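You operate a simulated robot arm through the tools that you are given. There is no shell and no other tool. Be economical: measure what you need, move in short steps, check, and stop when the job is done.

The job below is to be done with a simulated two-armed robot. You get a single attempt, and the scene is never put back.

Task
Close the bench down: sealer off and shut, turntable dial to Load, the black clip into the drawer.
Fine: Switch off before shutting the lid. Shut the drawer again; the other clips stay. Where these are worked on the way, their far stop is far enough and under half their travel is too little: green bench drawer.

Only the result counts: the job must be done as asked and must still hold three seconds after the hand-in. Knocking over, shifting, dropping, spilling or breaking anything else fails it. A push-on lid holds only when it is set on centred and level and pressed home; a screw cap is set on level and turned clockwise until tight.

Robot
Two 6-joint arms with two-finger parallel grippers on one trunk, on a base that drives. Base frame: it is fixed to the floor where the robot stands at the start and does not move with it; the origin is under the middle of the robot, x ahead of it, y to its left, z up; the surface under the hand at the start is at about z = 800. Readings come in mm, degrees, newtons and seconds.
The left shoulder is at the start at [-71, 177, 842], the right one opposite. With the tool pointing down near the work surface each hand reaches from about 100 to 740 mm from the robot's upright axis, wherever it stands, measured 20 degrees to its own side. Places, roughly: blue button [400, -600, 800]; chute lever [600, -300, 900]; green bench drawer [400, -700, 700]; green start button [700, -100, 900]; inside of the green bench drawer [500, -700, 600]; sealer lid [500, 100, 1000]; sealer switch [700, 0, 900]; vacuum dial [700, -100, 900]; vacuum sealer [500, 0, 800]; white feed button [700, 700, 800]. Payload 1.57 kg a hand.
Tool frame (each hand has its own): the origin (TCP) lies between the finger pads and is the grasp point; the fingertips stand 30 mm ahead of it; z points along the fingers, y is the line along which they close. The gripper opens to 80 mm. The fingers are 17 mm wide and 12 mm thick; the gripper's body (40 by 82 mm) begins 80 mm behind the TCP.
Orientation is that of the tool frame in the base frame, as a unit quaternion [w, x, y, z]. With the fingers straight down and closing along the base's y, the tool's x points along the base's -x, its y along +y and its z along -z.

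Tools
- The arms move only by the tool jog_arm. It takes "left_deltas", "right_deltas" or both (then of equal length, played together; a hand with none holds still); each is a list that holds one entry, the list of rows, each a list of 7 numbers: the turn, a rotation vector about the tool's x, y, z in degrees, then the shift along the tool's x, y, z in mm, then the finger opening in mm, from 0 to 80. In form: [[[rx, ry, rz, tx, ty, tz, jaw], ...]]. A call has 1 to 10 rows; each row shifts and turns the commanded pose from where the row before left it, along the tool's axes as they then stand. Each row takes 0.2 s and may step no farther than 50 mm and 8.6 degrees from the row before; otherwise, or with a gripper value out of range, the whole call is refused. Where a pose cannot be reached the arm comes as near as it can. A force on the tool above 70 N (or 10 N above the force at the start of the call, whichever is more), or a blocked arm, ends the call early, and 0.2 s more pass. The fingers move at their own pace (about 72 mm/s each) and stop on an object; they squeeze with about 43 N. The grip force told is the motor's: it shows also when the fingers shut on nothing. Time passes only in rows, and 0.2 s behind the last, so rows that do not move let the fingers close. It gives the time, the measured TCP pose, the force on the tool (base axes), the opening and the grip force at its end, in the units of the frame above (readings bear some noise), with the torque about the TCP (base axes, N m) and any sound that the robot's microphone picked up.
- Cameras (640 x 400 px; columns grow to the right, rows downward): "scene" is now at [26.6, -28, 1582.8]; the picture's right is [-0.38, -0.93, 0.00], its down [-0.65, 0.27, -0.71] and it looks along [0.66, -0.27, -0.70] (base axes); focal length 257 px, centre (320, 200). "left" rides on the left gripper at [72, 7, -122] in its tool frame; the picture's right is [-0.09, 1.00, 0.00], its down [-0.84, -0.08, -0.54] and it looks along [-0.54, -0.05, 0.84] (tool axes); focal length 238 px, centre (320, 200). "right" rides on the right gripper at [72, -7, -122] in its tool frame; the picture's right is [0.09, 1.00, 0.00], its down [-0.84, 0.08, -0.54] and it looks along [-0.54, 0.05, 0.84] (tool axes); focal length 238 px, centre (320, 200).
- snapshot(camera): a new picture of that camera. No time passes.
- raise_lower(by): slides the trunk up (or, below 0, down) by that many mm; the arms and the scene camera ride with it, the base frame stays. It gives what a move gives, with no picture.
- base_move(legs): drives the robot by 1 to 6 legs, each [ahead, left, turn to the left] in mm, mm and degrees, along the robot's own axes; the way and the turn of a leg run together, so that a leg with both is an arc; at most 1500 mm and 180 degrees a leg. The arms and the cameras ride along, it lands a little off, and it stops where it bumps. It gives what a move gives.
- pan_tilt(pan, tilt): turns the head with the scene camera to pan (to the left, within 143 degrees either way) and tilt (down, from -29 to 69), counted from straight ahead of the robot. It gives what a move gives.
- point_at(camera, pixels): there is no depth. For up to 12 entries [column, row, z] of the newest picture of that camera ("zoom" is the newest enlarged one), the place [x, y] in the base frame at which the ray of that pixel passes the height z, good to about 3 mm, but the place of the scene camera against the robot may be out by one fixed shift of up to 18 mm in any direction. No time passes.
- inspect(camera, box): a new picture of the part [left, top, right, bottom] of that camera's present view, enlarged. No time passes.
- hand_in(): hands the job in; it is judged then, once.

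Keep the steps short. Do not move on a guess: measure, check each grasp and each placing, and mend mistakes. In all there are 80 turns and 70 pictures (those below and enlarged ones count). Leave the grippers open and the arms clear of the work at the hand-in unless told otherwise, and finish with a single line.

The tools are called as name(argument=value, ...) on one line, values as JSON. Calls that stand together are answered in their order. jog_arm: Moves the arms, as the interface text tells. Its arguments: {"type":"object","properties":{"left_deltas":{"type":"array","items":{"type":"array","items":{"type":"array","items":{"type":"number"}}}},"right_deltas":{"type":"array","items":{"type":"array","items":{"type":"array","items":{"type":"number"}}}}},"required":[]} The other tools are called the same way: raise_lower (by) slides the trunk up or down; base_move (legs) drives the base; pan_tilt (pan, tilt) turns the head that bears the scene camera; snapshot (camera) takes a picture; point_at (camera, pixels) gives the place at which the rays of pixels pass given heights; inspect (camera, box) takes an enlarged picture of a part of a camera's view; hand_in () hands the job in.

At the start:

```text
time_s: 0.0
left_eef_pos: [448.4, -48.3, 1256.2]
left_ee_rot: [0.001, 0.0, 1.0, 0.0]
left_contact_force: [0.3, 0.0, -0.8]
left_wrist_torque: [-0.01, 0.02, -0.03]
left_width: 80.2
left_grasp_force: 0.1
right_eef_pos: [350.8, -386.5, 1269.8]
right_ee_rot: [0.001, 0.001, 1.0, 0.001]
right_contact_force: [-0.2, -0.2, 0.2]
right_wrist_torque: [0.01, 0.01, 0.0]
right_width: 79.8
right_grasp_force: 0.1
trunk travel left (down, up): [-284.0, 44.0]
robot x, y, heading: [1.2, -1.5, 0.2]
head pan, tilt: [-22.2, 44.6]
```

scene: 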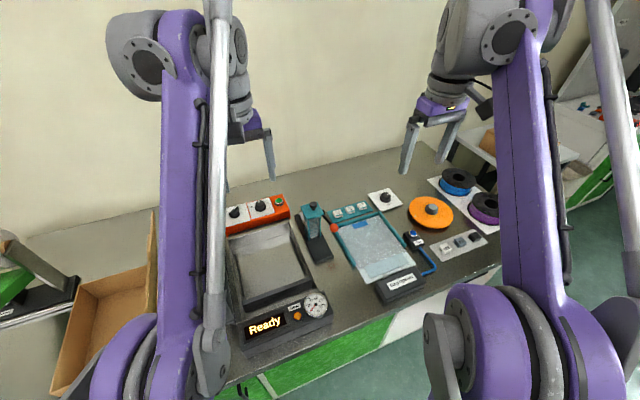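
right: 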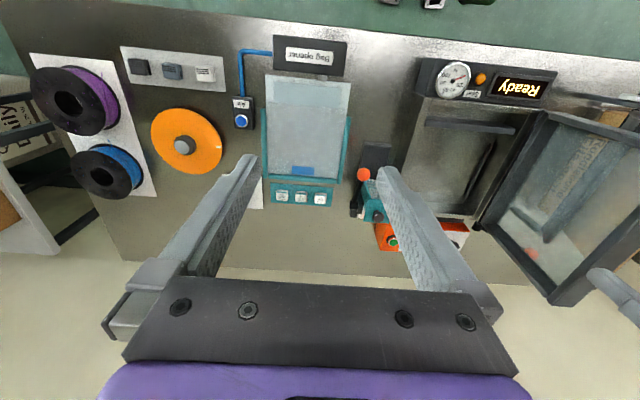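
left: 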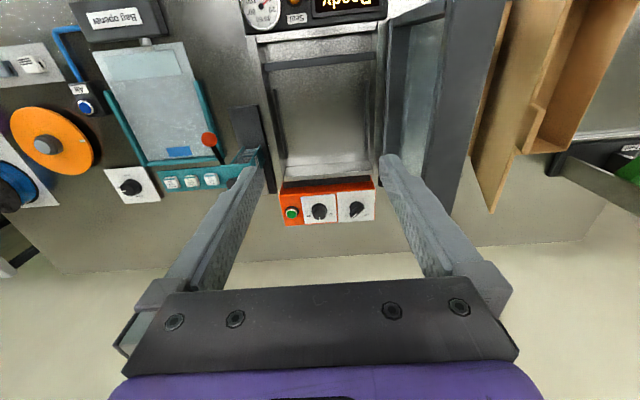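

I'll enlarge the key areas first: the sealer's orange panel, the dial near the orange disc, and the clips.

inspect(camera="left", box=[230, 160, 420, 240])

inspect(camera="left", box=[0, 90, 240, 230])

inspect(camera="scene", box=[360, 160, 520, 290])

inspect(camera="right", box=[110, 30, 260, 130])

```text
3.37 times, centred on (325, 200) of left
```

zoom: 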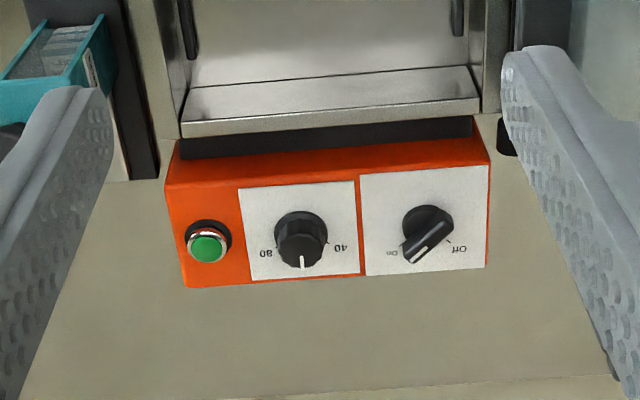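

```text
2.67 times, centred on (120, 160) of left
```

zoom: 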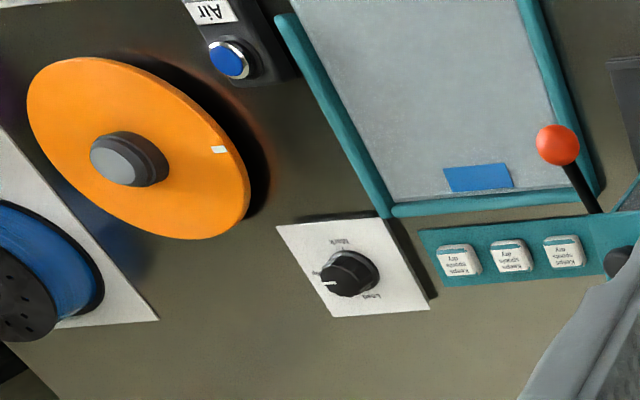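

```text
3.08 times, centred on (440, 225) of scene
```

zoom: 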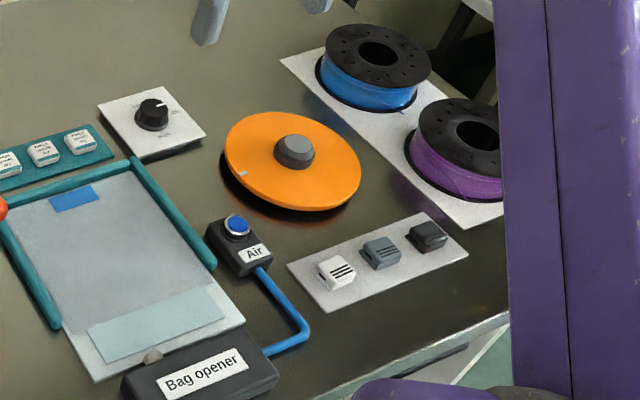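

```text
4.00 times, centred on (185, 80) of right
```

zoom: 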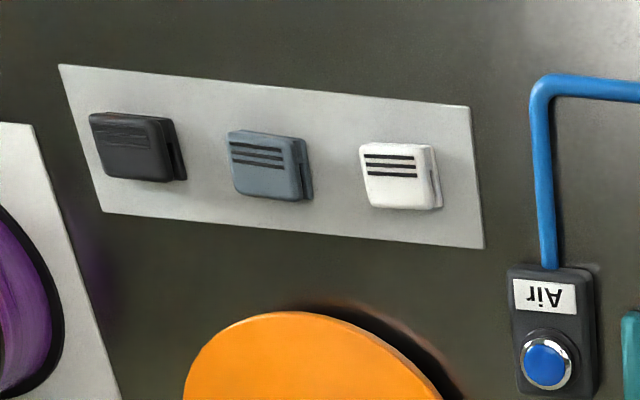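

Switch shows pointing at On; the dial is on the white plate and the black clip is the outermost on the tray. Now I place these with the cameras at plausible heights.

point_at(camera="left", pixels=[[357, 209, 850], [357, 209, 900], [319, 210, 900], [129, 186, 800], [129, 186, 840], [262, 3, 880], [383, 155, 950], [445, 15, 1000]])

point_at(camera="right", pixels=[[139, 66, 800], [139, 66, 830], [172, 71, 810], [204, 73, 810], [183, 143, 830], [549, 113, 900], [550, 300, 1000], [518, 87, 870], [636, 170, 1100]])

point_at(camera="scene", pixels=[[385, 198, 800], [385, 198, 840], [260, 208, 850], [260, 208, 900], [475, 237, 800], [475, 237, 830], [252, 385, 700], [252, 385, 600]])

pan_tilt(pan=-55, tilt=55)

snapshot(camera="scene")

```text
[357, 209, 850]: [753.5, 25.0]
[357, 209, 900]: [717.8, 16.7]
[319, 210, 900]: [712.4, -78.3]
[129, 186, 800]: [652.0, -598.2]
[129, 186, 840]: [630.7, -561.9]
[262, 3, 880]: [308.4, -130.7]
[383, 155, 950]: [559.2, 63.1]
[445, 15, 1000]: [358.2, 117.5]
```

```text
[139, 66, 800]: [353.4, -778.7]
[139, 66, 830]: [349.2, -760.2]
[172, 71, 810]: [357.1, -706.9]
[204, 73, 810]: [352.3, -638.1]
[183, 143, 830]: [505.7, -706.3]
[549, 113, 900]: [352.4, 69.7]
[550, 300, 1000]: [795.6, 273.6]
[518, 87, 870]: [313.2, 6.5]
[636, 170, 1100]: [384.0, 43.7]
```

```text
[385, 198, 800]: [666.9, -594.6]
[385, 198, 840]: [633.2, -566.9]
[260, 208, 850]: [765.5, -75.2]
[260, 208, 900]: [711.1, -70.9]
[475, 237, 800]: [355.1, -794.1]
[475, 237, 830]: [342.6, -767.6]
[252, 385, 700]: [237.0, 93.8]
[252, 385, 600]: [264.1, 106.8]
```

```text
time_s: 1.0
left_eef_pos: [447.8, -49.2, 1254.7]
left_ee_rot: [0.0, -0.001, 1.0, -0.001]
left_contact_force: [-0.4, 0.7, -0.2]
left_wrist_torque: [-0.04, 0.02, 0.0]
left_width: 80.0
left_grasp_force: 0.0
right_eef_pos: [352.8, -387.3, 1270.7]
right_ee_rot: [-0.001, 0.0, 1.0, 0.0]
right_contact_force: [-0.3, 0.9, 0.6]
right_wrist_torque: [0.0, 0.0, -0.04]
right_width: 80.2
right_grasp_force: 0.1
trunk travel left (down, up): [-284.0, 44.0]
robot x, y, heading: [-2.7, 3.2, 0.1]
head pan, tilt: [-55.0, 55.0]
```

```text
62 pictures are left
```

scene: 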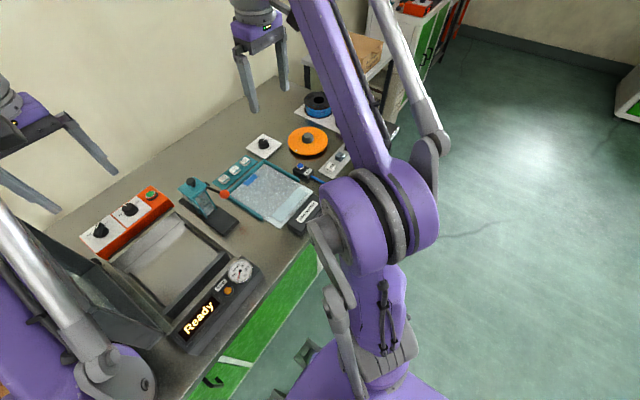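

Switch ≈ [718,17,900], dial ≈ [633,-565,838], black clip ≈ [350,-765,825]. Next: look at the lid's stance by turning the head left, and bring the left hand a bit closer to the switch for a clean view.

pan_tilt(pan=5, tilt=40)

jog_arm(left_deltas=[[[0, 0, 0, -30, 5, 25, 80], [0, 0, 0, -30, 5, 25, 80], [0, 0, 0, -30, 5, 25, 80], [0, 0, 0, -30, 5, 25, 80]]])

snapshot(camera="scene")

snapshot(camera="left")

```text
time_s: 2.3
left_eef_pos: [448.3, -48.9, 1255.5]
left_ee_rot: [0.0, 0.0, 1.0, 0.0]
left_contact_force: [0.2, 0.5, -0.2]
left_wrist_torque: [-0.05, 0.0, -0.01]
left_width: 80.1
left_grasp_force: 0.1
right_eef_pos: [352.5, -386.8, 1270.6]
right_ee_rot: [0.0, 0.0, 1.0, 0.001]
right_contact_force: [-0.5, 0.1, -0.2]
right_wrist_torque: [0.01, -0.02, -0.02]
right_width: 79.8
right_grasp_force: 0.0
trunk travel left (down, up): [-284.0, 44.0]
robot x, y, heading: [1.9, 1.2, -0.3]
head pan, tilt: [5.0, 40.0]
```

```text
time_s: 3.3
left_eef_pos: [560.7, -26.5, 1146.9]
left_ee_rot: [-0.002, 0.0, 1.0, 0.0]
left_contact_force: [-0.1, -0.6, 0.9]
left_wrist_torque: [-0.01, 0.01, 0.02]
left_width: 79.9
left_grasp_force: 0.1
left hand out of reach, approached as far as the arm can: row 2, 3, 4
right_eef_pos: [354.4, -386.2, 1270.9]
right_ee_rot: [0.001, 0.0, 1.0, 0.0]
right_contact_force: [0.6, 0.5, -0.7]
right_wrist_torque: [-0.02, 0.05, 0.0]
right_width: 79.9
right_grasp_force: 0.0
trunk travel left (down, up): [-284.0, 44.0]
robot x, y, heading: [-1.0, 0.4, -0.0]
head pan, tilt: [5.0, 40.0]
```

```text
61 pictures are left
```

scene: 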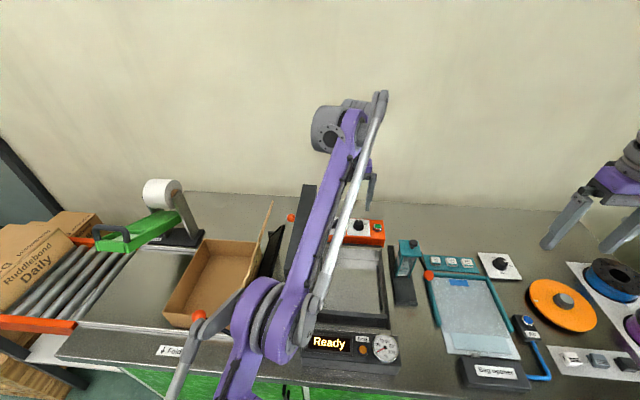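

```text
60 pictures are left
```

left: 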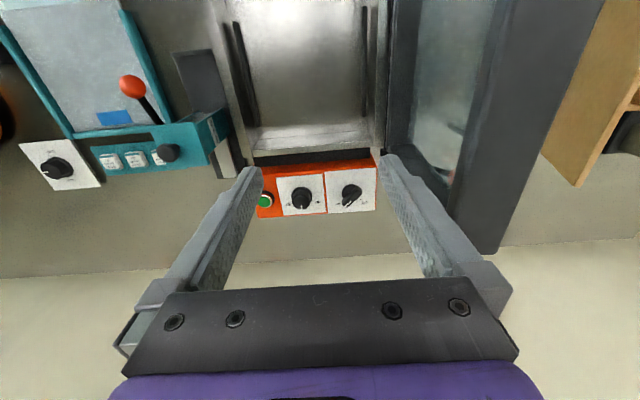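

The left hand is at the edge of reach at this height, and the arm hides the lid. I zoom into the area to understand the lid and the red knobs.

inspect(camera="scene", box=[150, 170, 430, 370])

inspect(camera="right", box=[400, 40, 640, 320])

inspect(camera="left", box=[240, 140, 400, 240])

point_at(camera="left", pixels=[[351, 195, 900], [351, 195, 880], [351, 195, 920], [58, 168, 830], [58, 168, 850], [168, 152, 900], [132, 86, 950]])

```text
2.00 times, centred on (290, 270) of scene
```

zoom: 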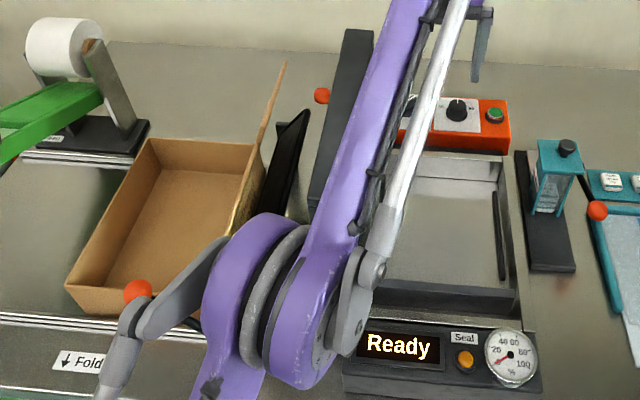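

```text
1.43 times, centred on (520, 180) of right
```

zoom: 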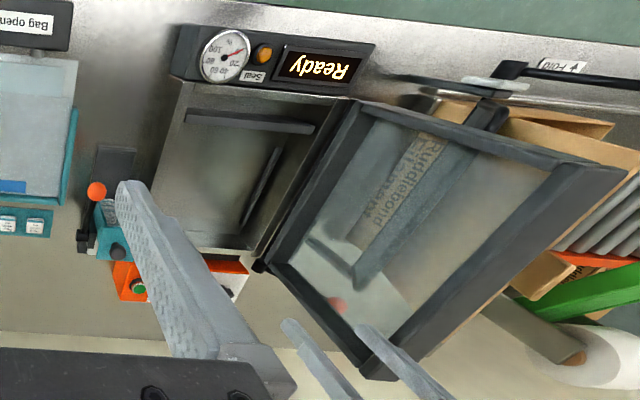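

```text
4.00 times, centred on (320, 190) of left
```

zoom: 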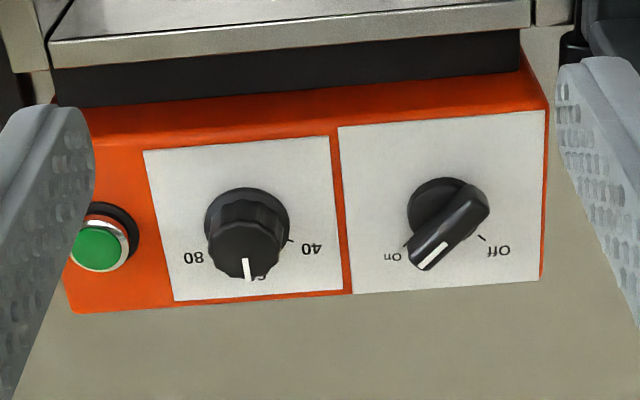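

```text
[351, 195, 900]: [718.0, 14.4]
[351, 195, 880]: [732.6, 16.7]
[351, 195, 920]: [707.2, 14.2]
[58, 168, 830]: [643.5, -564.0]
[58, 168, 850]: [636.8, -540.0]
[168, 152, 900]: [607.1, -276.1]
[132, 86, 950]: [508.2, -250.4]
```

Panel is a flat top, bar knob at ≈[718,15,900], pointing to On (toward +x,-y); Off is toward +x,+y. Measuring the lid's upper corners so the hand clears it.

inspect(camera="right", box=[400, 40, 640, 320])

point_at(camera="zoom", pixels=[[378, 375, 900], [378, 375, 1000], [378, 375, 1100], [620, 175, 950], [620, 175, 1050], [620, 175, 1150], [268, 265, 880], [365, 102, 880]])

point_at(camera="left", pixels=[[485, 254, 900], [485, 254, 1000], [485, 254, 1100], [386, 155, 880], [450, 215, 900], [450, 215, 1000]])

inspect(camera="left", box=[340, 0, 640, 270])

```text
1.43 times, centred on (520, 180) of right
```

zoom: 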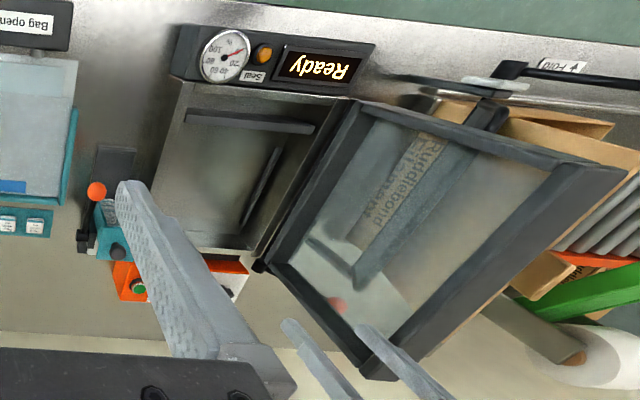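

```text
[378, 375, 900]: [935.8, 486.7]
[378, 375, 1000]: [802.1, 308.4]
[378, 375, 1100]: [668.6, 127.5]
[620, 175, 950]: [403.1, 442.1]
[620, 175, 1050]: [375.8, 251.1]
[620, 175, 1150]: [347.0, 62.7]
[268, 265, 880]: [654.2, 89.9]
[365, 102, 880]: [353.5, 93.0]
```

```text
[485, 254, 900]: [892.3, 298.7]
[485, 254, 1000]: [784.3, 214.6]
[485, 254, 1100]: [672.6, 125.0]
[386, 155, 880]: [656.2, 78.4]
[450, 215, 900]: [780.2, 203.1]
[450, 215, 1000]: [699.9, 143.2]
```

```text
1.48 times, centred on (490, 135) of left
```

zoom: 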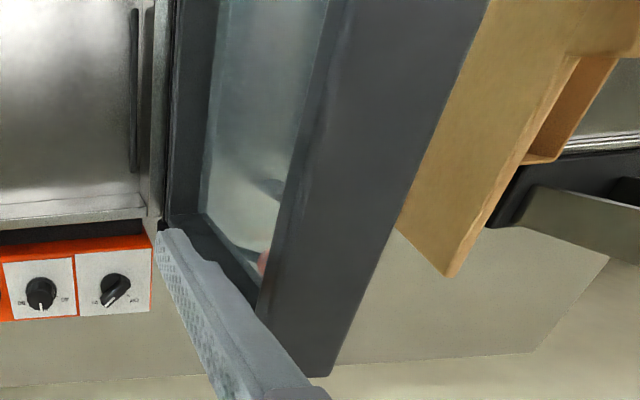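

Lid stands open, top edge near [355–668, ~125, ~1105], hinge at y≈90, z≈875. The left forearm would cross it, so the right arm will do the switch. First I withdraw the left arm up and back-left, then step the base ahead 60 mm.

jog_arm(left_deltas=[[[0, 0, 0, 26, 5, -25, 80], [0, 0, 0, 26, 5, -25, 80], [0, 0, 0, 26, 10, -25, 80], [0, 0, 0, 26, 20, -25, 80], [0, 0, 0, 26, 40, -10, 80], [0, 0, 0, 26, 40, 0, 80], [0, 0, 0, 26, 40, 0, 80], [0, 0, 0, 26, 40, 0, 80], [0, 0, 0, 26, 40, 0, 80], [0, 0, 0, 20, 20, 0, 80]]])

base_move(legs=[[60, 0, 0]])

pan_tilt(pan=0, tilt=45)

snapshot(camera="scene")

```text
time_s: 5.5
left_eef_pos: [303.5, 234.9, 1257.3]
left_ee_rot: [0.0, 0.0, 1.0, 0.0]
left_contact_force: [0.1, 0.0, -0.6]
left_wrist_torque: [0.0, -0.03, 0.01]
left_width: 80.2
left_grasp_force: 0.1
right_eef_pos: [352.1, -387.6, 1270.6]
right_ee_rot: [0.001, 0.0, 1.0, -0.001]
right_contact_force: [0.2, 0.0, 0.3]
right_wrist_torque: [0.02, 0.01, -0.01]
right_width: 79.9
right_grasp_force: 0.0
trunk travel left (down, up): [-284.0, 44.0]
robot x, y, heading: [2.1, 1.0, -0.2]
head pan, tilt: [5.0, 40.0]
```

```text
time_s: 6.5
left_eef_pos: [363.6, 234.7, 1257.3]
left_ee_rot: [0.0, 0.001, 1.0, 0.0]
left_contact_force: [0.0, -0.2, 0.3]
left_wrist_torque: [0.03, 0.04, 0.0]
left_width: 79.8
left_grasp_force: 0.2
right_eef_pos: [410.5, -387.3, 1270.0]
right_ee_rot: [-0.001, 0.001, 1.0, -0.001]
right_contact_force: [0.1, 0.2, 0.2]
right_wrist_torque: [0.0, 0.0, 0.02]
right_width: 79.9
right_grasp_force: 0.0
trunk travel left (down, up): [-284.0, 44.0]
robot x, y, heading: [57.3, 0.6, -0.3]
head pan, tilt: [5.0, 40.0]
```

```text
time_s: 7.1
left_eef_pos: [363.9, 234.9, 1257.8]
left_ee_rot: [0.0, 0.001, 1.0, 0.0]
left_contact_force: [0.7, 0.5, 0.1]
left_wrist_torque: [-0.02, 0.01, -0.01]
left_width: 80.0
left_grasp_force: 0.0
right_eef_pos: [411.9, -387.0, 1271.3]
right_ee_rot: [0.0, 0.0, 1.0, 0.0]
right_contact_force: [0.4, 0.1, -0.1]
right_wrist_torque: [0.02, 0.03, 0.03]
right_width: 79.8
right_grasp_force: 0.1
trunk travel left (down, up): [-284.0, 44.0]
robot x, y, heading: [60.8, -0.7, -0.2]
head pan, tilt: [0.0, 45.0]
```

```text
54 pictures are left
```

scene: 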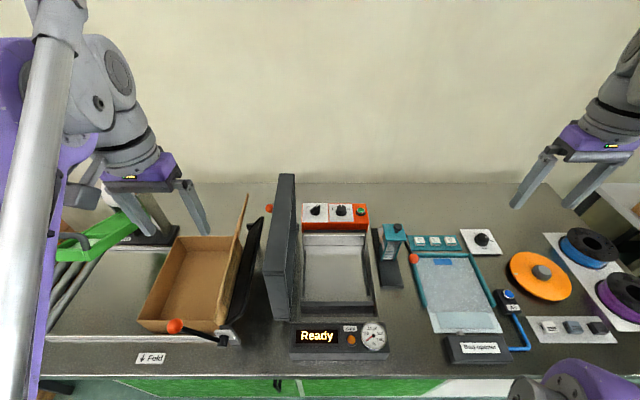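

Clear view. I'll draw the left hand further back so it clears the lid, then lower the trunk 100 mm for more reach.

jog_arm(left_deltas=[[[0, 0, 0, 30, 10, 0, 80], [0, 0, 0, 30, 10, 0, 80], [0, 0, 0, 30, 10, 0, 80], [0, 0, 0, 30, 10, 0, 80]]], right_deltas=[[[0, 0, 0, -10, 40, 0, 80], [0, 0, 0, -10, 40, 0, 80], [0, 0, 0, -10, 40, 0, 80], [0, 0, 0, -10, 40, 0, 80]]])

raise_lower(by=-100)

```text
time_s: 8.1
left_eef_pos: [241.2, 274.9, 1258.7]
left_ee_rot: [0.0, 0.001, 1.0, 0.0]
left_contact_force: [1.2, -1.4, -0.1]
left_wrist_torque: [0.0, -0.02, 0.02]
left_width: 79.9
left_grasp_force: 0.0
right_eef_pos: [450.8, -225.1, 1270.3]
right_ee_rot: [0.0, 0.001, 1.0, 0.0]
right_contact_force: [-0.2, 0.1, 0.3]
right_wrist_torque: [0.0, 0.02, 0.01]
right_width: 80.0
right_grasp_force: 0.1
trunk travel left (down, up): [-284.0, 44.0]
robot x, y, heading: [55.9, 1.7, -0.1]
head pan, tilt: [0.0, 45.0]
```

```text
time_s: 9.4
left_eef_pos: [243.5, 273.8, 1156.7]
left_ee_rot: [0.0, -0.001, 1.0, 0.0]
left_contact_force: [-0.4, 0.5, -0.2]
left_wrist_torque: [-0.04, 0.04, 0.04]
left_width: 79.8
left_grasp_force: 0.1
right_eef_pos: [451.6, -226.4, 1170.9]
right_ee_rot: [0.001, 0.001, 1.0, 0.001]
right_contact_force: [1.3, -0.1, 0.0]
right_wrist_torque: [0.0, 0.01, -0.01]
right_width: 79.9
right_grasp_force: 0.0
trunk travel left (down, up): [-184.0, 144.0]
robot x, y, heading: [59.5, 1.0, -0.1]
head pan, tilt: [0.0, 45.0]
```

Now the right hand goes toward the switch, to about [676,12,1040], for a close look.

jog_arm(right_deltas=[[[0, 0, 0, -22, 24, 13, 80], [0, 0, 0, -22, 24, 13, 80], [0, 0, 0, -22, 24, 13, 80], [0, 0, 0, -22, 24, 13, 80], [0, 0, 0, -22, 24, 13, 80], [0, 0, 0, -22, 24, 13, 80], [0, 0, 0, -22, 24, 13, 80], [0, 0, 0, -22, 24, 13, 80], [0, 0, 0, -22, 24, 13, 80], [0, 0, 0, -22, 24, 13, 80]]])

snapshot(camera="right")

snapshot(camera="scene")

```text
time_s: 11.6
left_eef_pos: [243.2, 275.7, 1157.0]
left_ee_rot: [0.0, 0.001, 1.0, 0.001]
left_contact_force: [0.1, 0.2, -1.2]
left_wrist_torque: [-0.01, -0.01, -0.02]
left_width: 80.1
left_grasp_force: 0.0
right_eef_pos: [622.4, 2.8, 1006.0]
right_ee_rot: [0.001, 0.001, 1.0, -0.001]
right_contact_force: [-0.3, 0.4, -0.4]
right_wrist_torque: [-0.05, 0.06, -0.05]
right_width: 79.8
right_grasp_force: 0.2
right hand out of reach, approached as far as the arm can: row 6, 7, 8, 9, 10
trunk travel left (down, up): [-184.0, 144.0]
robot x, y, heading: [61.1, 0.5, 0.0]
head pan, tilt: [0.0, 45.0]
```

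```text
53 pictures are left
```

right: 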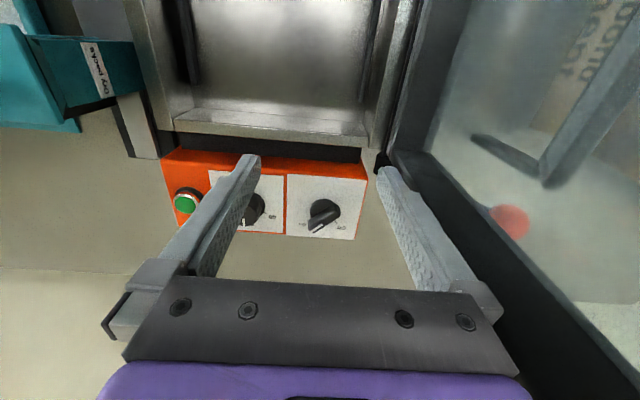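

```text
52 pictures are left
```

scene: 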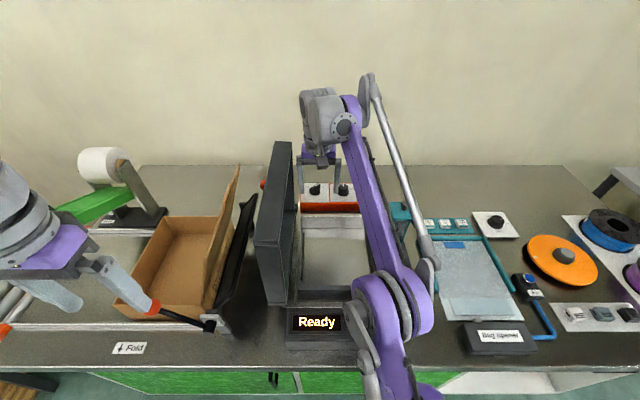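

Reach fell short at x=622: the low trunk hurts, so I'll raise it fully, back the right hand off, and drive a bit ahead and left.

jog_arm(right_deltas=[[[0, 0, 0, 30, -10, -10, 80], [0, 0, 0, 30, -20, -10, 80], [0, 0, 0, 30, -30, 0, 80], [0, 0, 0, 20, -40, 0, 80], [0, 0, 0, 10, -40, 0, 80], [0, 0, 0, 10, -40, 0, 80]]])

raise_lower(by=143)

base_move(legs=[[50, 90, 0]])

```text
time_s: 13.0
left_eef_pos: [243.0, 273.9, 1156.9]
left_ee_rot: [0.001, 0.0, 1.0, 0.0]
left_contact_force: [0.1, -0.1, 0.6]
left_wrist_torque: [0.02, -0.02, -0.02]
left_width: 79.9
left_grasp_force: 0.0
right_eef_pos: [492.5, -177.9, 1026.6]
right_ee_rot: [0.0, 0.0, 1.0, 0.0]
right_contact_force: [0.0, 0.1, -0.6]
right_wrist_torque: [0.02, -0.01, -0.03]
right_width: 80.1
right_grasp_force: 0.0
trunk travel left (down, up): [-184.0, 144.0]
robot x, y, heading: [60.3, -1.0, -0.1]
head pan, tilt: [0.0, 45.0]
```

```text
time_s: 14.7
left_eef_pos: [242.7, 274.4, 1300.1]
left_ee_rot: [0.0, 0.0, 1.0, 0.0]
left_contact_force: [0.6, 0.1, 0.2]
left_wrist_torque: [0.03, -0.02, 0.02]
left_width: 80.1
left_grasp_force: 0.0
right_eef_pos: [492.3, -177.4, 1170.7]
right_ee_rot: [0.0, 0.001, 1.0, -0.001]
right_contact_force: [-0.2, 0.6, -0.8]
right_wrist_torque: [0.02, -0.06, 0.03]
right_width: 79.9
right_grasp_force: 0.0
trunk travel left (down, up): [-327.0, 1.0]
robot x, y, heading: [58.9, 4.8, -0.3]
head pan, tilt: [0.0, 45.0]
```

```text
time_s: 16.2
left_eef_pos: [293.3, 362.6, 1300.7]
left_ee_rot: [0.0, 0.001, 1.0, 0.001]
left_contact_force: [0.2, 0.4, 0.1]
left_wrist_torque: [0.01, 0.03, 0.01]
left_width: 80.1
left_grasp_force: 0.0
right_eef_pos: [542.2, -90.4, 1169.1]
right_ee_rot: [0.0, 0.001, 1.0, 0.0]
right_contact_force: [0.2, 0.0, 0.2]
right_wrist_torque: [0.0, -0.01, -0.03]
right_width: 80.3
right_grasp_force: 0.1
trunk travel left (down, up): [-327.0, 1.0]
robot x, y, heading: [109.2, 86.8, -0.0]
head pan, tilt: [0.0, 45.0]
```

Base moved without bumping. Right hand forward and down to about [690,5,1000].

jog_arm(right_deltas=[[[0, 0, 0, -18, 12, 21, 70], [0, 0, 0, -18, 12, 21, 70], [0, 0, 0, -18, 12, 21, 70], [0, 0, 0, -18, 12, 21, 70], [0, 0, 0, -18, 12, 21, 70], [0, 0, 0, -18, 12, 21, 70], [0, 0, 0, -18, 12, 21, 70], [0, 0, 0, -18, 12, 21, 70]]])

inspect(camera="right", box=[160, 100, 420, 262])

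snapshot(camera="scene")

```text
time_s: 18.0
left_eef_pos: [294.4, 363.7, 1301.0]
left_ee_rot: [-0.001, 0.001, 1.0, 0.0]
left_contact_force: [0.3, -0.7, 0.7]
left_wrist_torque: [-0.03, 0.04, 0.01]
left_width: 79.8
left_grasp_force: 0.1
right_eef_pos: [687.0, 8.1, 1000.5]
right_ee_rot: [0.0, 0.001, 1.0, -0.001]
right_contact_force: [-0.5, -0.6, -0.8]
right_wrist_torque: [0.04, -0.02, 0.01]
right_width: 69.9
right_grasp_force: 0.1
trunk travel left (down, up): [-327.0, 1.0]
robot x, y, heading: [108.1, 88.8, -0.0]
head pan, tilt: [0.0, 45.0]
```

```text
2.46 times, centred on (290, 181) of right
```

zoom: 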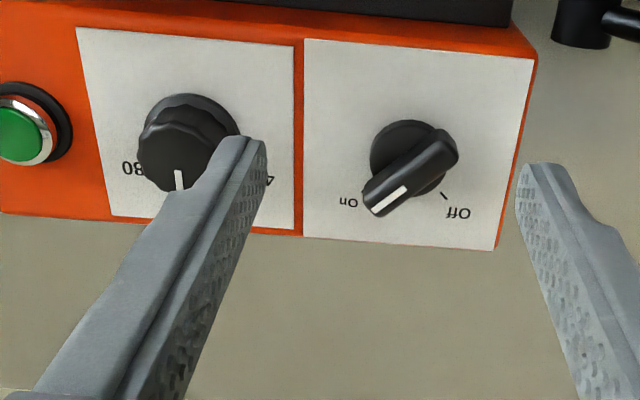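

```text
50 pictures are left
```

scene: 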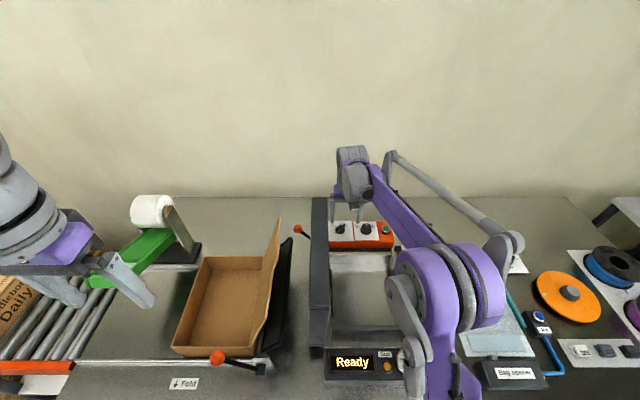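

The bar is clear: top from about (455,150) to (375,210) in the zoom. I read off its placement at several heights.

point_at(camera="zoom", pixels=[[411, 176, 890], [411, 176, 900], [411, 176, 910], [404, 155, 870], [404, 155, 880], [452, 150, 900], [372, 205, 900], [304, 40, 870], [535, 60, 870], [497, 250, 870], [300, 232, 870]])

```text
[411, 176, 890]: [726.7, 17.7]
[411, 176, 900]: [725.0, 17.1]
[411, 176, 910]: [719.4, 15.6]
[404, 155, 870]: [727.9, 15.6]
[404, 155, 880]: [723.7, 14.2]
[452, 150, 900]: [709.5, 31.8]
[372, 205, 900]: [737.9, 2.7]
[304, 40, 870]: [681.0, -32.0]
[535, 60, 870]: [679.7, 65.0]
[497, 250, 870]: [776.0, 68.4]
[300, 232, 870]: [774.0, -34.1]
```

Bar centre ≈[725,16.5], at -45°, z top ≈900. I shift over it, turn the hand 45° so the fingers straddle the bar, then check before going down.

jog_arm(right_deltas=[[[0, 0, 0, -38, 8.5, 0, 56], [0, 0, 7.5, 0, 0, 0, 56], [0, 0, 7.5, 0, 0, 0, 56], [0, 0, 7.5, 0, 0, 0, 56], [0, 0, 7.5, 0, 0, 0, 56], [0, 0, 7.5, 0, 0, 0, 56], [0, 0, 7.5, 0, 0, 0, 56], [0, 0, 0, 0, 0, 25, 56], [0, 0, 0, 0, 0, 25, 56]]])

snapshot(camera="right")

```text
time_s: 20.0
left_eef_pos: [292.7, 362.8, 1301.1]
left_ee_rot: [0.001, 0.001, 1.0, 0.0]
left_contact_force: [0.5, 0.0, 0.4]
left_wrist_torque: [0.03, -0.04, -0.01]
left_width: 80.0
left_grasp_force: 0.1
right_eef_pos: [724.6, 14.8, 950.2]
right_ee_rot: [0.0, 0.385, 0.923, 0.0]
right_contact_force: [-0.1, -0.7, -0.7]
right_wrist_torque: [0.01, 0.02, -0.02]
right_width: 56.0
right_grasp_force: 0.0
trunk travel left (down, up): [-327.0, 1.0]
robot x, y, heading: [107.1, 88.3, -0.3]
head pan, tilt: [0.0, 45.0]
```

```text
49 pictures are left
```

right: 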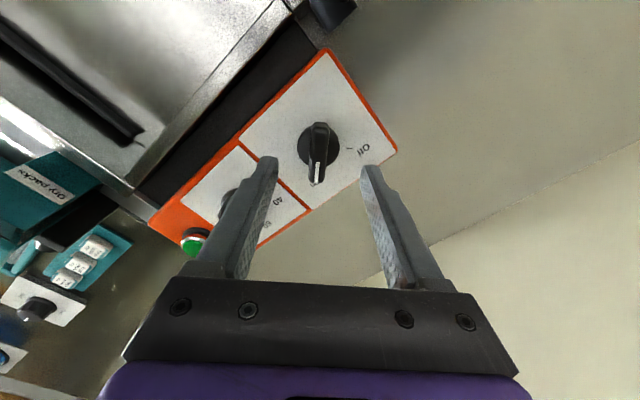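

The bar lies along the fingers' slot, centred. Going down 40 mm.

jog_arm(right_deltas=[[[0, 0, 0, 0, 0, 20, 56], [0, 0, 0, 0, 0, 12, 56], [0, 0, 0, 0, 0, 8, 56]]])

snapshot(camera="right")

```text
time_s: 20.8
left_eef_pos: [292.2, 363.4, 1301.9]
left_ee_rot: [0.002, 0.002, 1.0, 0.0]
left_contact_force: [-1.4, -0.2, 0.1]
left_wrist_torque: [-0.01, 0.0, 0.0]
left_width: 79.8
left_grasp_force: 0.1
right_eef_pos: [724.4, 14.5, 915.7]
right_ee_rot: [0.001, 0.384, 0.923, 0.0]
right_contact_force: [4.9, -1.5, 34.2]
right_wrist_torque: [-0.68, 0.71, 0.13]
right_width: 54.4
right_grasp_force: 0.1
trunk travel left (down, up): [-327.0, 1.0]
robot x, y, heading: [109.1, 86.8, -0.3]
head pan, tilt: [0.0, 45.0]
```

```text
48 pictures are left
```

right: 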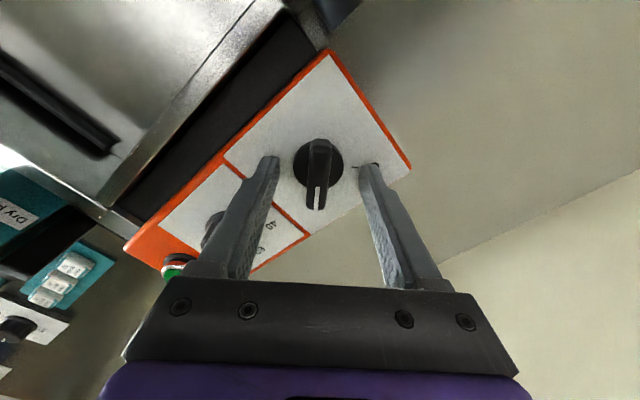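

Fingertips met the plate (z≈886). Back off slightly and close on the bar.

jog_arm(right_deltas=[[[0, 0, 0, 0, 0, -9, 54], [0, 0, 0, 0, 0, 0, 10], [0, 0, 0, 0, 0, 0, 10], [0, 0, 0, 0, 0, 0, 10], [0, 0, 0, 0, 0, 0, 10]]])

```text
time_s: 22.0
left_eef_pos: [291.7, 361.7, 1299.6]
left_ee_rot: [0.0, 0.0, 1.0, 0.001]
left_contact_force: [0.2, 0.2, 0.3]
left_wrist_torque: [0.02, 0.03, -0.01]
left_width: 80.0
left_grasp_force: 0.1
right_eef_pos: [724.0, 13.0, 918.4]
right_ee_rot: [-0.002, 0.384, 0.923, -0.001]
right_contact_force: [-22.9, -8.5, -27.0]
right_wrist_torque: [-0.51, 0.14, 0.09]
right_width: 33.5
right_grasp_force: 41.6
trunk travel left (down, up): [-327.0, 1.0]
robot x, y, heading: [112.5, 89.2, -0.2]
head pan, tilt: [0.0, 45.0]
```

It closed at 33.5 mm – that's the round skirt, not the bar. Open, rise 10 mm, close again.

jog_arm(right_deltas=[[[0, 0, 0, 0, 0, 0, 50], [0, 0, 0, 0, 0, -10, 50], [0, 0, 0, 0, 0, 0, 5], [0, 0, 0, 0, 0, 0, 5], [0, 0, 0, 0, 0, 0, 5], [0, 0, 0, 0, 0, 0, 5]]])

snapshot(camera="right")

```text
time_s: 23.4
left_eef_pos: [291.4, 362.0, 1301.1]
left_ee_rot: [0.001, 0.0, 1.0, 0.0]
left_contact_force: [0.6, 0.3, 0.4]
left_wrist_torque: [0.02, -0.05, 0.01]
left_width: 79.9
left_grasp_force: 0.1
right_eef_pos: [724.1, 13.0, 931.2]
right_ee_rot: [0.0, 0.383, 0.924, 0.0]
right_contact_force: [-14.6, -7.5, -3.5]
right_wrist_torque: [-0.01, 0.29, 0.19]
right_width: 13.1
right_grasp_force: 29.9
trunk travel left (down, up): [-327.0, 1.0]
robot x, y, heading: [105.9, 87.9, 0.0]
head pan, tilt: [0.0, 45.0]
```

```text
47 pictures are left
```

right: 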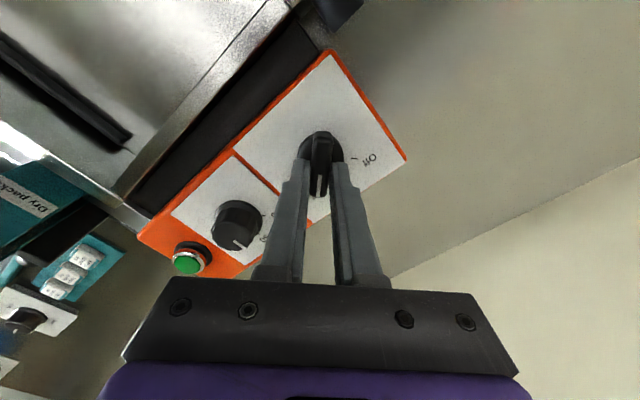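

Now on the bar (13.1 mm). Turning counter-clockwise (from above) in two halves.

jog_arm(right_deltas=[[[0, 0, -8, 0, 0, 0, 5], [0, 0, -8, 0, 0, 0, 5], [0, 0, -8, 0, 0, 0, 5], [0, 0, -8, 0, 0, 0, 5], [0, 0, -8, 0, 0, 0, 5], [0, 0, -5, 0, 0, 0, 5]]])

```text
time_s: 24.8
left_eef_pos: [292.6, 362.3, 1300.6]
left_ee_rot: [0.0, 0.001, 1.0, 0.0]
left_contact_force: [-0.7, -0.5, 0.5]
left_wrist_torque: [0.04, -0.04, -0.02]
left_width: 80.2
left_grasp_force: 0.1
right_eef_pos: [723.9, 16.5, 932.1]
right_ee_rot: [0.001, 0.0, 1.0, 0.0]
right_contact_force: [-6.4, 5.4, 0.3]
right_wrist_torque: [0.1, 0.85, -0.03]
right_width: 12.9
right_grasp_force: 29.8
trunk travel left (down, up): [-327.0, 1.0]
robot x, y, heading: [107.9, 84.3, -0.0]
head pan, tilt: [0.0, 45.0]
```

jog_arm(right_deltas=[[[0, 0, -8, 0, 0, 0, 5], [0, 0, -8, 0, 0, 0, 5], [0, 0, -8, 0, 0, 0, 5], [0, 0, -8, 0, 0, 0, 5], [0, 0, -8, 0, 0, 0, 5], [0, 0, -6, 0, 0, 0, 5]]])

inspect(camera="right", box=[200, 60, 440, 210])

```text
time_s: 26.2
left_eef_pos: [292.0, 365.9, 1299.7]
left_ee_rot: [0.0, -0.001, 1.0, -0.001]
left_contact_force: [0.0, 0.4, -0.1]
left_wrist_torque: [-0.02, 0.02, -0.04]
left_width: 79.9
left_grasp_force: 0.0
right_eef_pos: [724.5, 19.9, 931.4]
right_ee_rot: [0.0, -0.392, 0.92, 0.002]
right_contact_force: [-10.2, 25.3, -3.5]
right_wrist_torque: [0.44, 0.04, -0.68]
right_width: 12.7
right_grasp_force: 29.4
trunk travel left (down, up): [-327.0, 1.0]
robot x, y, heading: [112.1, 86.6, 0.1]
head pan, tilt: [0.0, 45.0]
```

```text
2.67 times, centred on (320, 135) of right
```

zoom: 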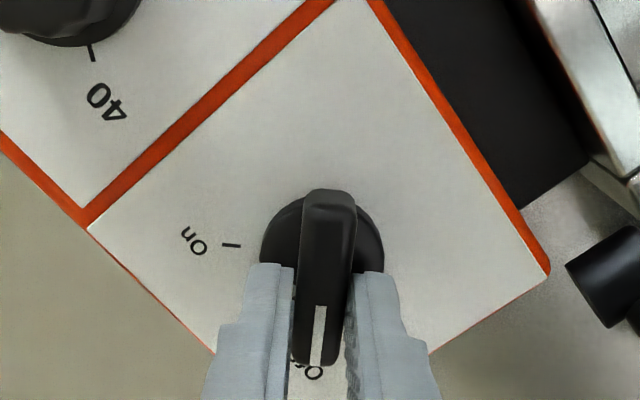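

Pointer lies on "Off" with a rising torque at the stop. Release and rise, then check.

jog_arm(right_deltas=[[[0, 0, 0, 0, 0, 0, 45], [0, 0, 0, 0, 0, 0, 45], [0, 0, 0, 0, 0, -25, 45], [0, 0, 0, 0, 0, -35, 45], [0, 0, 8, 0, 0, -20, 50], [0, 0, 8, 0, 0, 0, 60], [0, 0, 8, 0, 0, 0, 60], [0, 0, 8, 0, 0, 0, 60], [0, 0, 8, 0, 0, 0, 60], [0, 0, 6, 0, 0, 0, 60]]])

inspect(camera="right", box=[160, 100, 480, 300])

inspect(camera="scene", box=[260, 180, 460, 400])

```text
time_s: 28.4
left_eef_pos: [293.3, 363.0, 1300.0]
left_ee_rot: [0.0, 0.002, 1.0, -0.001]
left_contact_force: [0.2, 0.6, -0.3]
left_wrist_torque: [-0.03, 0.04, 0.02]
left_width: 80.2
left_grasp_force: 0.1
right_eef_pos: [725.3, 14.5, 1009.0]
right_ee_rot: [0.0, 0.002, 1.0, 0.0]
right_contact_force: [-0.1, -0.9, -0.4]
right_wrist_torque: [-0.02, 0.02, 0.01]
right_width: 60.1
right_grasp_force: 0.0
trunk travel left (down, up): [-327.0, 1.0]
robot x, y, heading: [107.7, 91.4, -0.1]
head pan, tilt: [0.0, 45.0]
```

```text
2.00 times, centred on (320, 200) of right
```

zoom: 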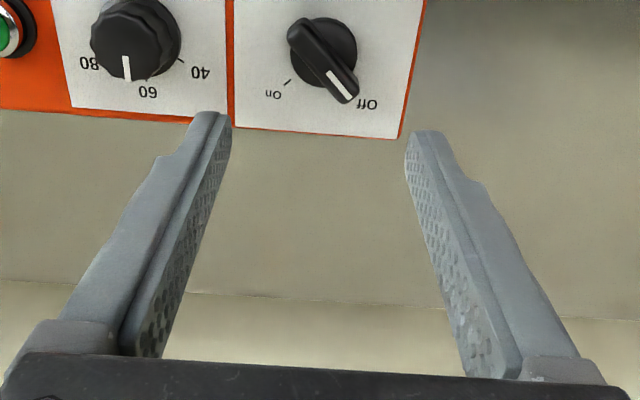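

```text
1.82 times, centred on (360, 290) of scene
```

zoom: 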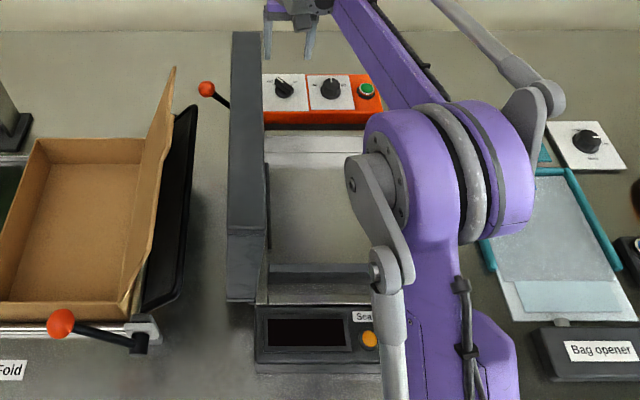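

Switch is Off and the display is dark. Next the lid: withdraw the right hand to the right, and place the lid's edges using the scene view (top face cols 228–268).

point_at(camera="zoom", pixels=[[233, 33, 1100], [262, 33, 1100], [228, 298, 1000], [226, 235, 1100], [265, 235, 1100], [207, 88, 900], [207, 88, 950], [172, 70, 1000], [62, 322, 950], [62, 322, 900]])

jog_arm(right_deltas=[[[0, 0, 0, 20, -15, -25, 70], [0, 0, 0, 30, -30, -25, 70], [0, 0, 0, 30, -35, -25, 70], [0, 0, 0, 30, -35, -15, 70], [0, 0, 0, 30, -35, 0, 70], [0, 0, 0, 30, -38, 0, 70], [0, 0, 0, 30, -38, 0, 70], [0, 0, 0, 30, -38, 0, 70], [0, 0, 0, 30, -38, 0, 70], [0, 0, 0, 20, -38, 0, 70]]])

snapshot(camera="right")

snapshot(camera="left")

```text
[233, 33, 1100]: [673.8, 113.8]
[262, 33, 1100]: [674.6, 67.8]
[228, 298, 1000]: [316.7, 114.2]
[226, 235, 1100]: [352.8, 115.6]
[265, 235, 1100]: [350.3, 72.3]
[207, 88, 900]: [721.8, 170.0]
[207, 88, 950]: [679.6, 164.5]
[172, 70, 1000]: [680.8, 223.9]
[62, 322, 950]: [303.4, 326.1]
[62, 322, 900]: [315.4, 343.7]
```

```text
refused: row 3 steps farther than a row can; nothing moved
```

```text
43 pictures are left
```

right: 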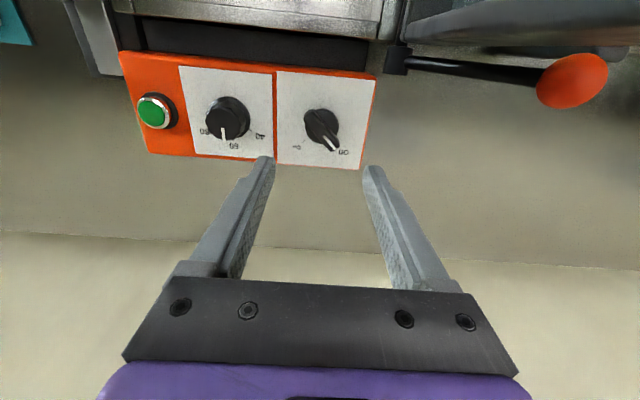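

```text
42 pictures are left
```

left: 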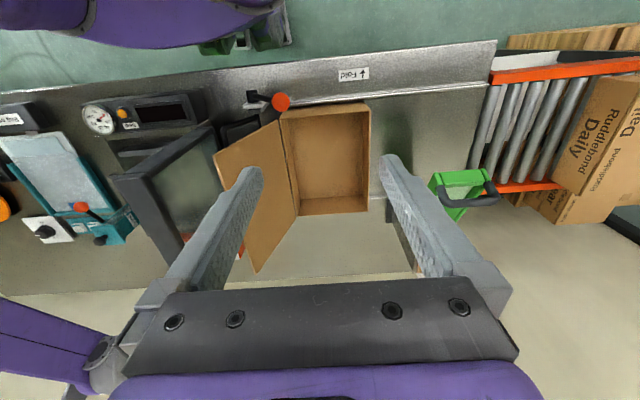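

The jog was refused (row too long). Retry with shorter rows, and triangulate the cardboard flap's free corner between left view (255,270) and scene.

point_at(camera="left", pixels=[[255, 271, 950], [255, 271, 1000], [255, 271, 1050], [215, 155, 950], [215, 155, 1000], [215, 155, 1050], [112, 178, 1100], [148, 172, 1100], [210, 125, 1100], [205, 120, 1100]])

jog_arm(right_deltas=[[[0, 0, 0, 15, -15, -25, 70], [0, 0, 0, 25, -25, -20, 70], [0, 0, 0, 25, -30, -20, 70], [0, 0, 0, 25, -30, -15, 70], [0, 0, 0, 30, -35, 0, 70], [0, 0, 0, 30, -35, 0, 70], [0, 0, 0, 30, -35, 0, 70], [0, 0, 0, 30, -35, 0, 70], [0, 0, 0, 30, -35, 0, 70], [0, 0, 0, 30, -35, 0, 70]]])

inspect(camera="scene", box=[160, 170, 400, 400])

inspect(camera="right", box=[320, 0, 640, 300])

```text
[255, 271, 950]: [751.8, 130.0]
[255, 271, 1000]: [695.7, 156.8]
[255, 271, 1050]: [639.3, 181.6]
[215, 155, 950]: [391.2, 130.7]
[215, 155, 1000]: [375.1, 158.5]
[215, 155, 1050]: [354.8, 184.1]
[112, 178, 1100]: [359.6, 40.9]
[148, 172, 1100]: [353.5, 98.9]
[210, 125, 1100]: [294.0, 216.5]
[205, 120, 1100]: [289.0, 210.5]
```

```text
time_s: 30.6
left_eef_pos: [292.2, 362.6, 1300.5]
left_ee_rot: [0.001, 0.001, 1.0, -0.001]
left_contact_force: [-0.6, -0.2, -0.2]
left_wrist_torque: [-0.03, -0.01, 0.01]
left_width: 80.0
left_grasp_force: 0.0
right_eef_pos: [454.0, -294.7, 1088.4]
right_ee_rot: [0.0, 0.001, 1.0, 0.001]
right_contact_force: [-0.2, 0.6, -0.2]
right_wrist_torque: [0.01, 0.02, 0.0]
right_width: 70.0
right_grasp_force: 0.1
trunk travel left (down, up): [-327.0, 1.0]
robot x, y, heading: [108.8, 86.8, -0.2]
head pan, tilt: [0.0, 45.0]
```

```text
1.74 times, centred on (280, 285) of scene
```

zoom: 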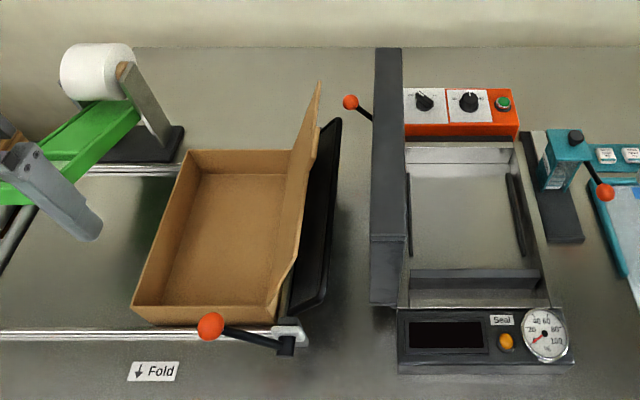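

```text
1.33 times, centred on (480, 150) of right
```

zoom: 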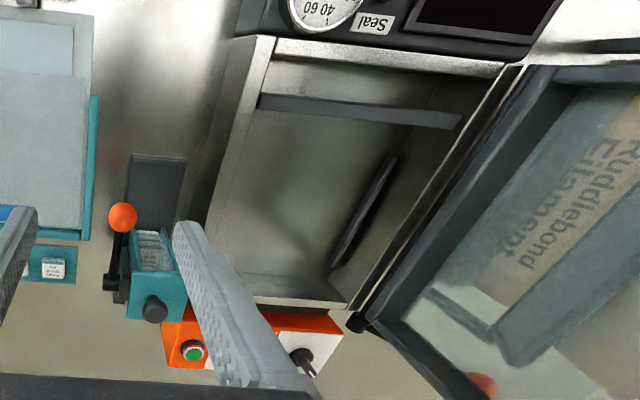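

Lid outer face y≈112–125, top z≈1105–1120; cardboard flap tops out near y≈190. There's room for closed fingers at y≈150. Move the left hand, jaws shut, to a point above that gap at [510,155,1190].

jog_arm(left_deltas=[[[0, 0, 0, -24, -23, 12, 0], [0, 0, 0, -24, -23, 12, 0], [0, 0, 0, -24, -23, 12, 0], [0, 0, 0, -24, -23, 12, 0], [0, 0, 0, -24, -23, 12, 0], [0, 0, 0, -24, -23, 12, 0], [0, 0, 0, -24, -23, 12, 0], [0, 0, 0, -24, -23, 12, 0], [0, 0, 0, -24, -23, 14, 0]]])

snapshot(camera="left")

snapshot(camera="scene")

```text
time_s: 32.6
left_eef_pos: [511.8, 155.2, 1189.5]
left_ee_rot: [0.0, 0.0, 1.0, 0.0]
left_contact_force: [-0.6, 0.2, -0.4]
left_wrist_torque: [0.01, 0.03, 0.0]
left_width: 0.0
left_grasp_force: 21.6
right_eef_pos: [455.4, -295.0, 1089.5]
right_ee_rot: [0.0, 0.001, 1.0, 0.001]
right_contact_force: [0.8, 0.2, -0.4]
right_wrist_torque: [-0.02, 0.02, 0.01]
right_width: 70.0
right_grasp_force: 0.0
trunk travel left (down, up): [-327.0, 1.0]
robot x, y, heading: [108.5, 86.1, 0.1]
head pan, tilt: [0.0, 45.0]
```

```text
39 pictures are left
```

left: 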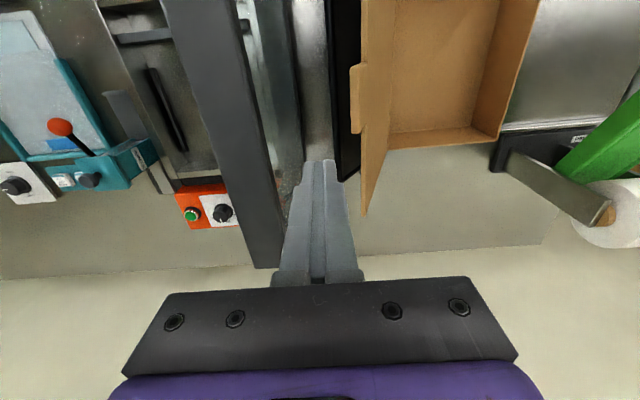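

```text
38 pictures are left
```

scene: 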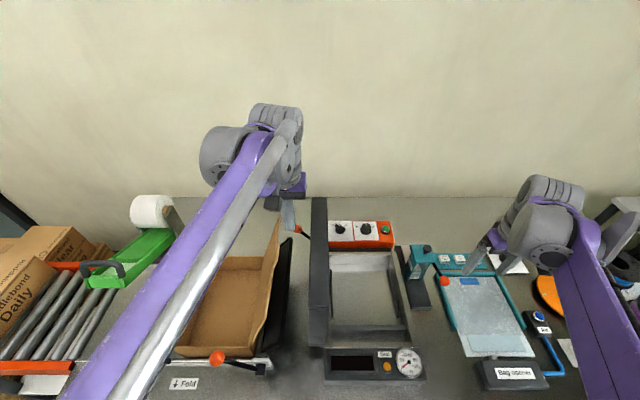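

Fingers hang between lid (outer edge from (240,0) to (282,262)) and flap (col ~362). Measure both.

point_at(camera="left", pixels=[[282, 262, 1110], [282, 262, 1090], [255, 80, 1110], [262, 130, 1110], [210, 130, 1110], [254, 266, 1110], [364, 212, 1060], [362, 100, 1060], [350, 95, 1060]])

```text
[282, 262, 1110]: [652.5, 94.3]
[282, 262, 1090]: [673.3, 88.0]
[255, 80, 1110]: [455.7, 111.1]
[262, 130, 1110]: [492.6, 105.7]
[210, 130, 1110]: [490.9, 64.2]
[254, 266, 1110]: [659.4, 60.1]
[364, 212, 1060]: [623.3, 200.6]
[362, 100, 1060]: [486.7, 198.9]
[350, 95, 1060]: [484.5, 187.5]
```

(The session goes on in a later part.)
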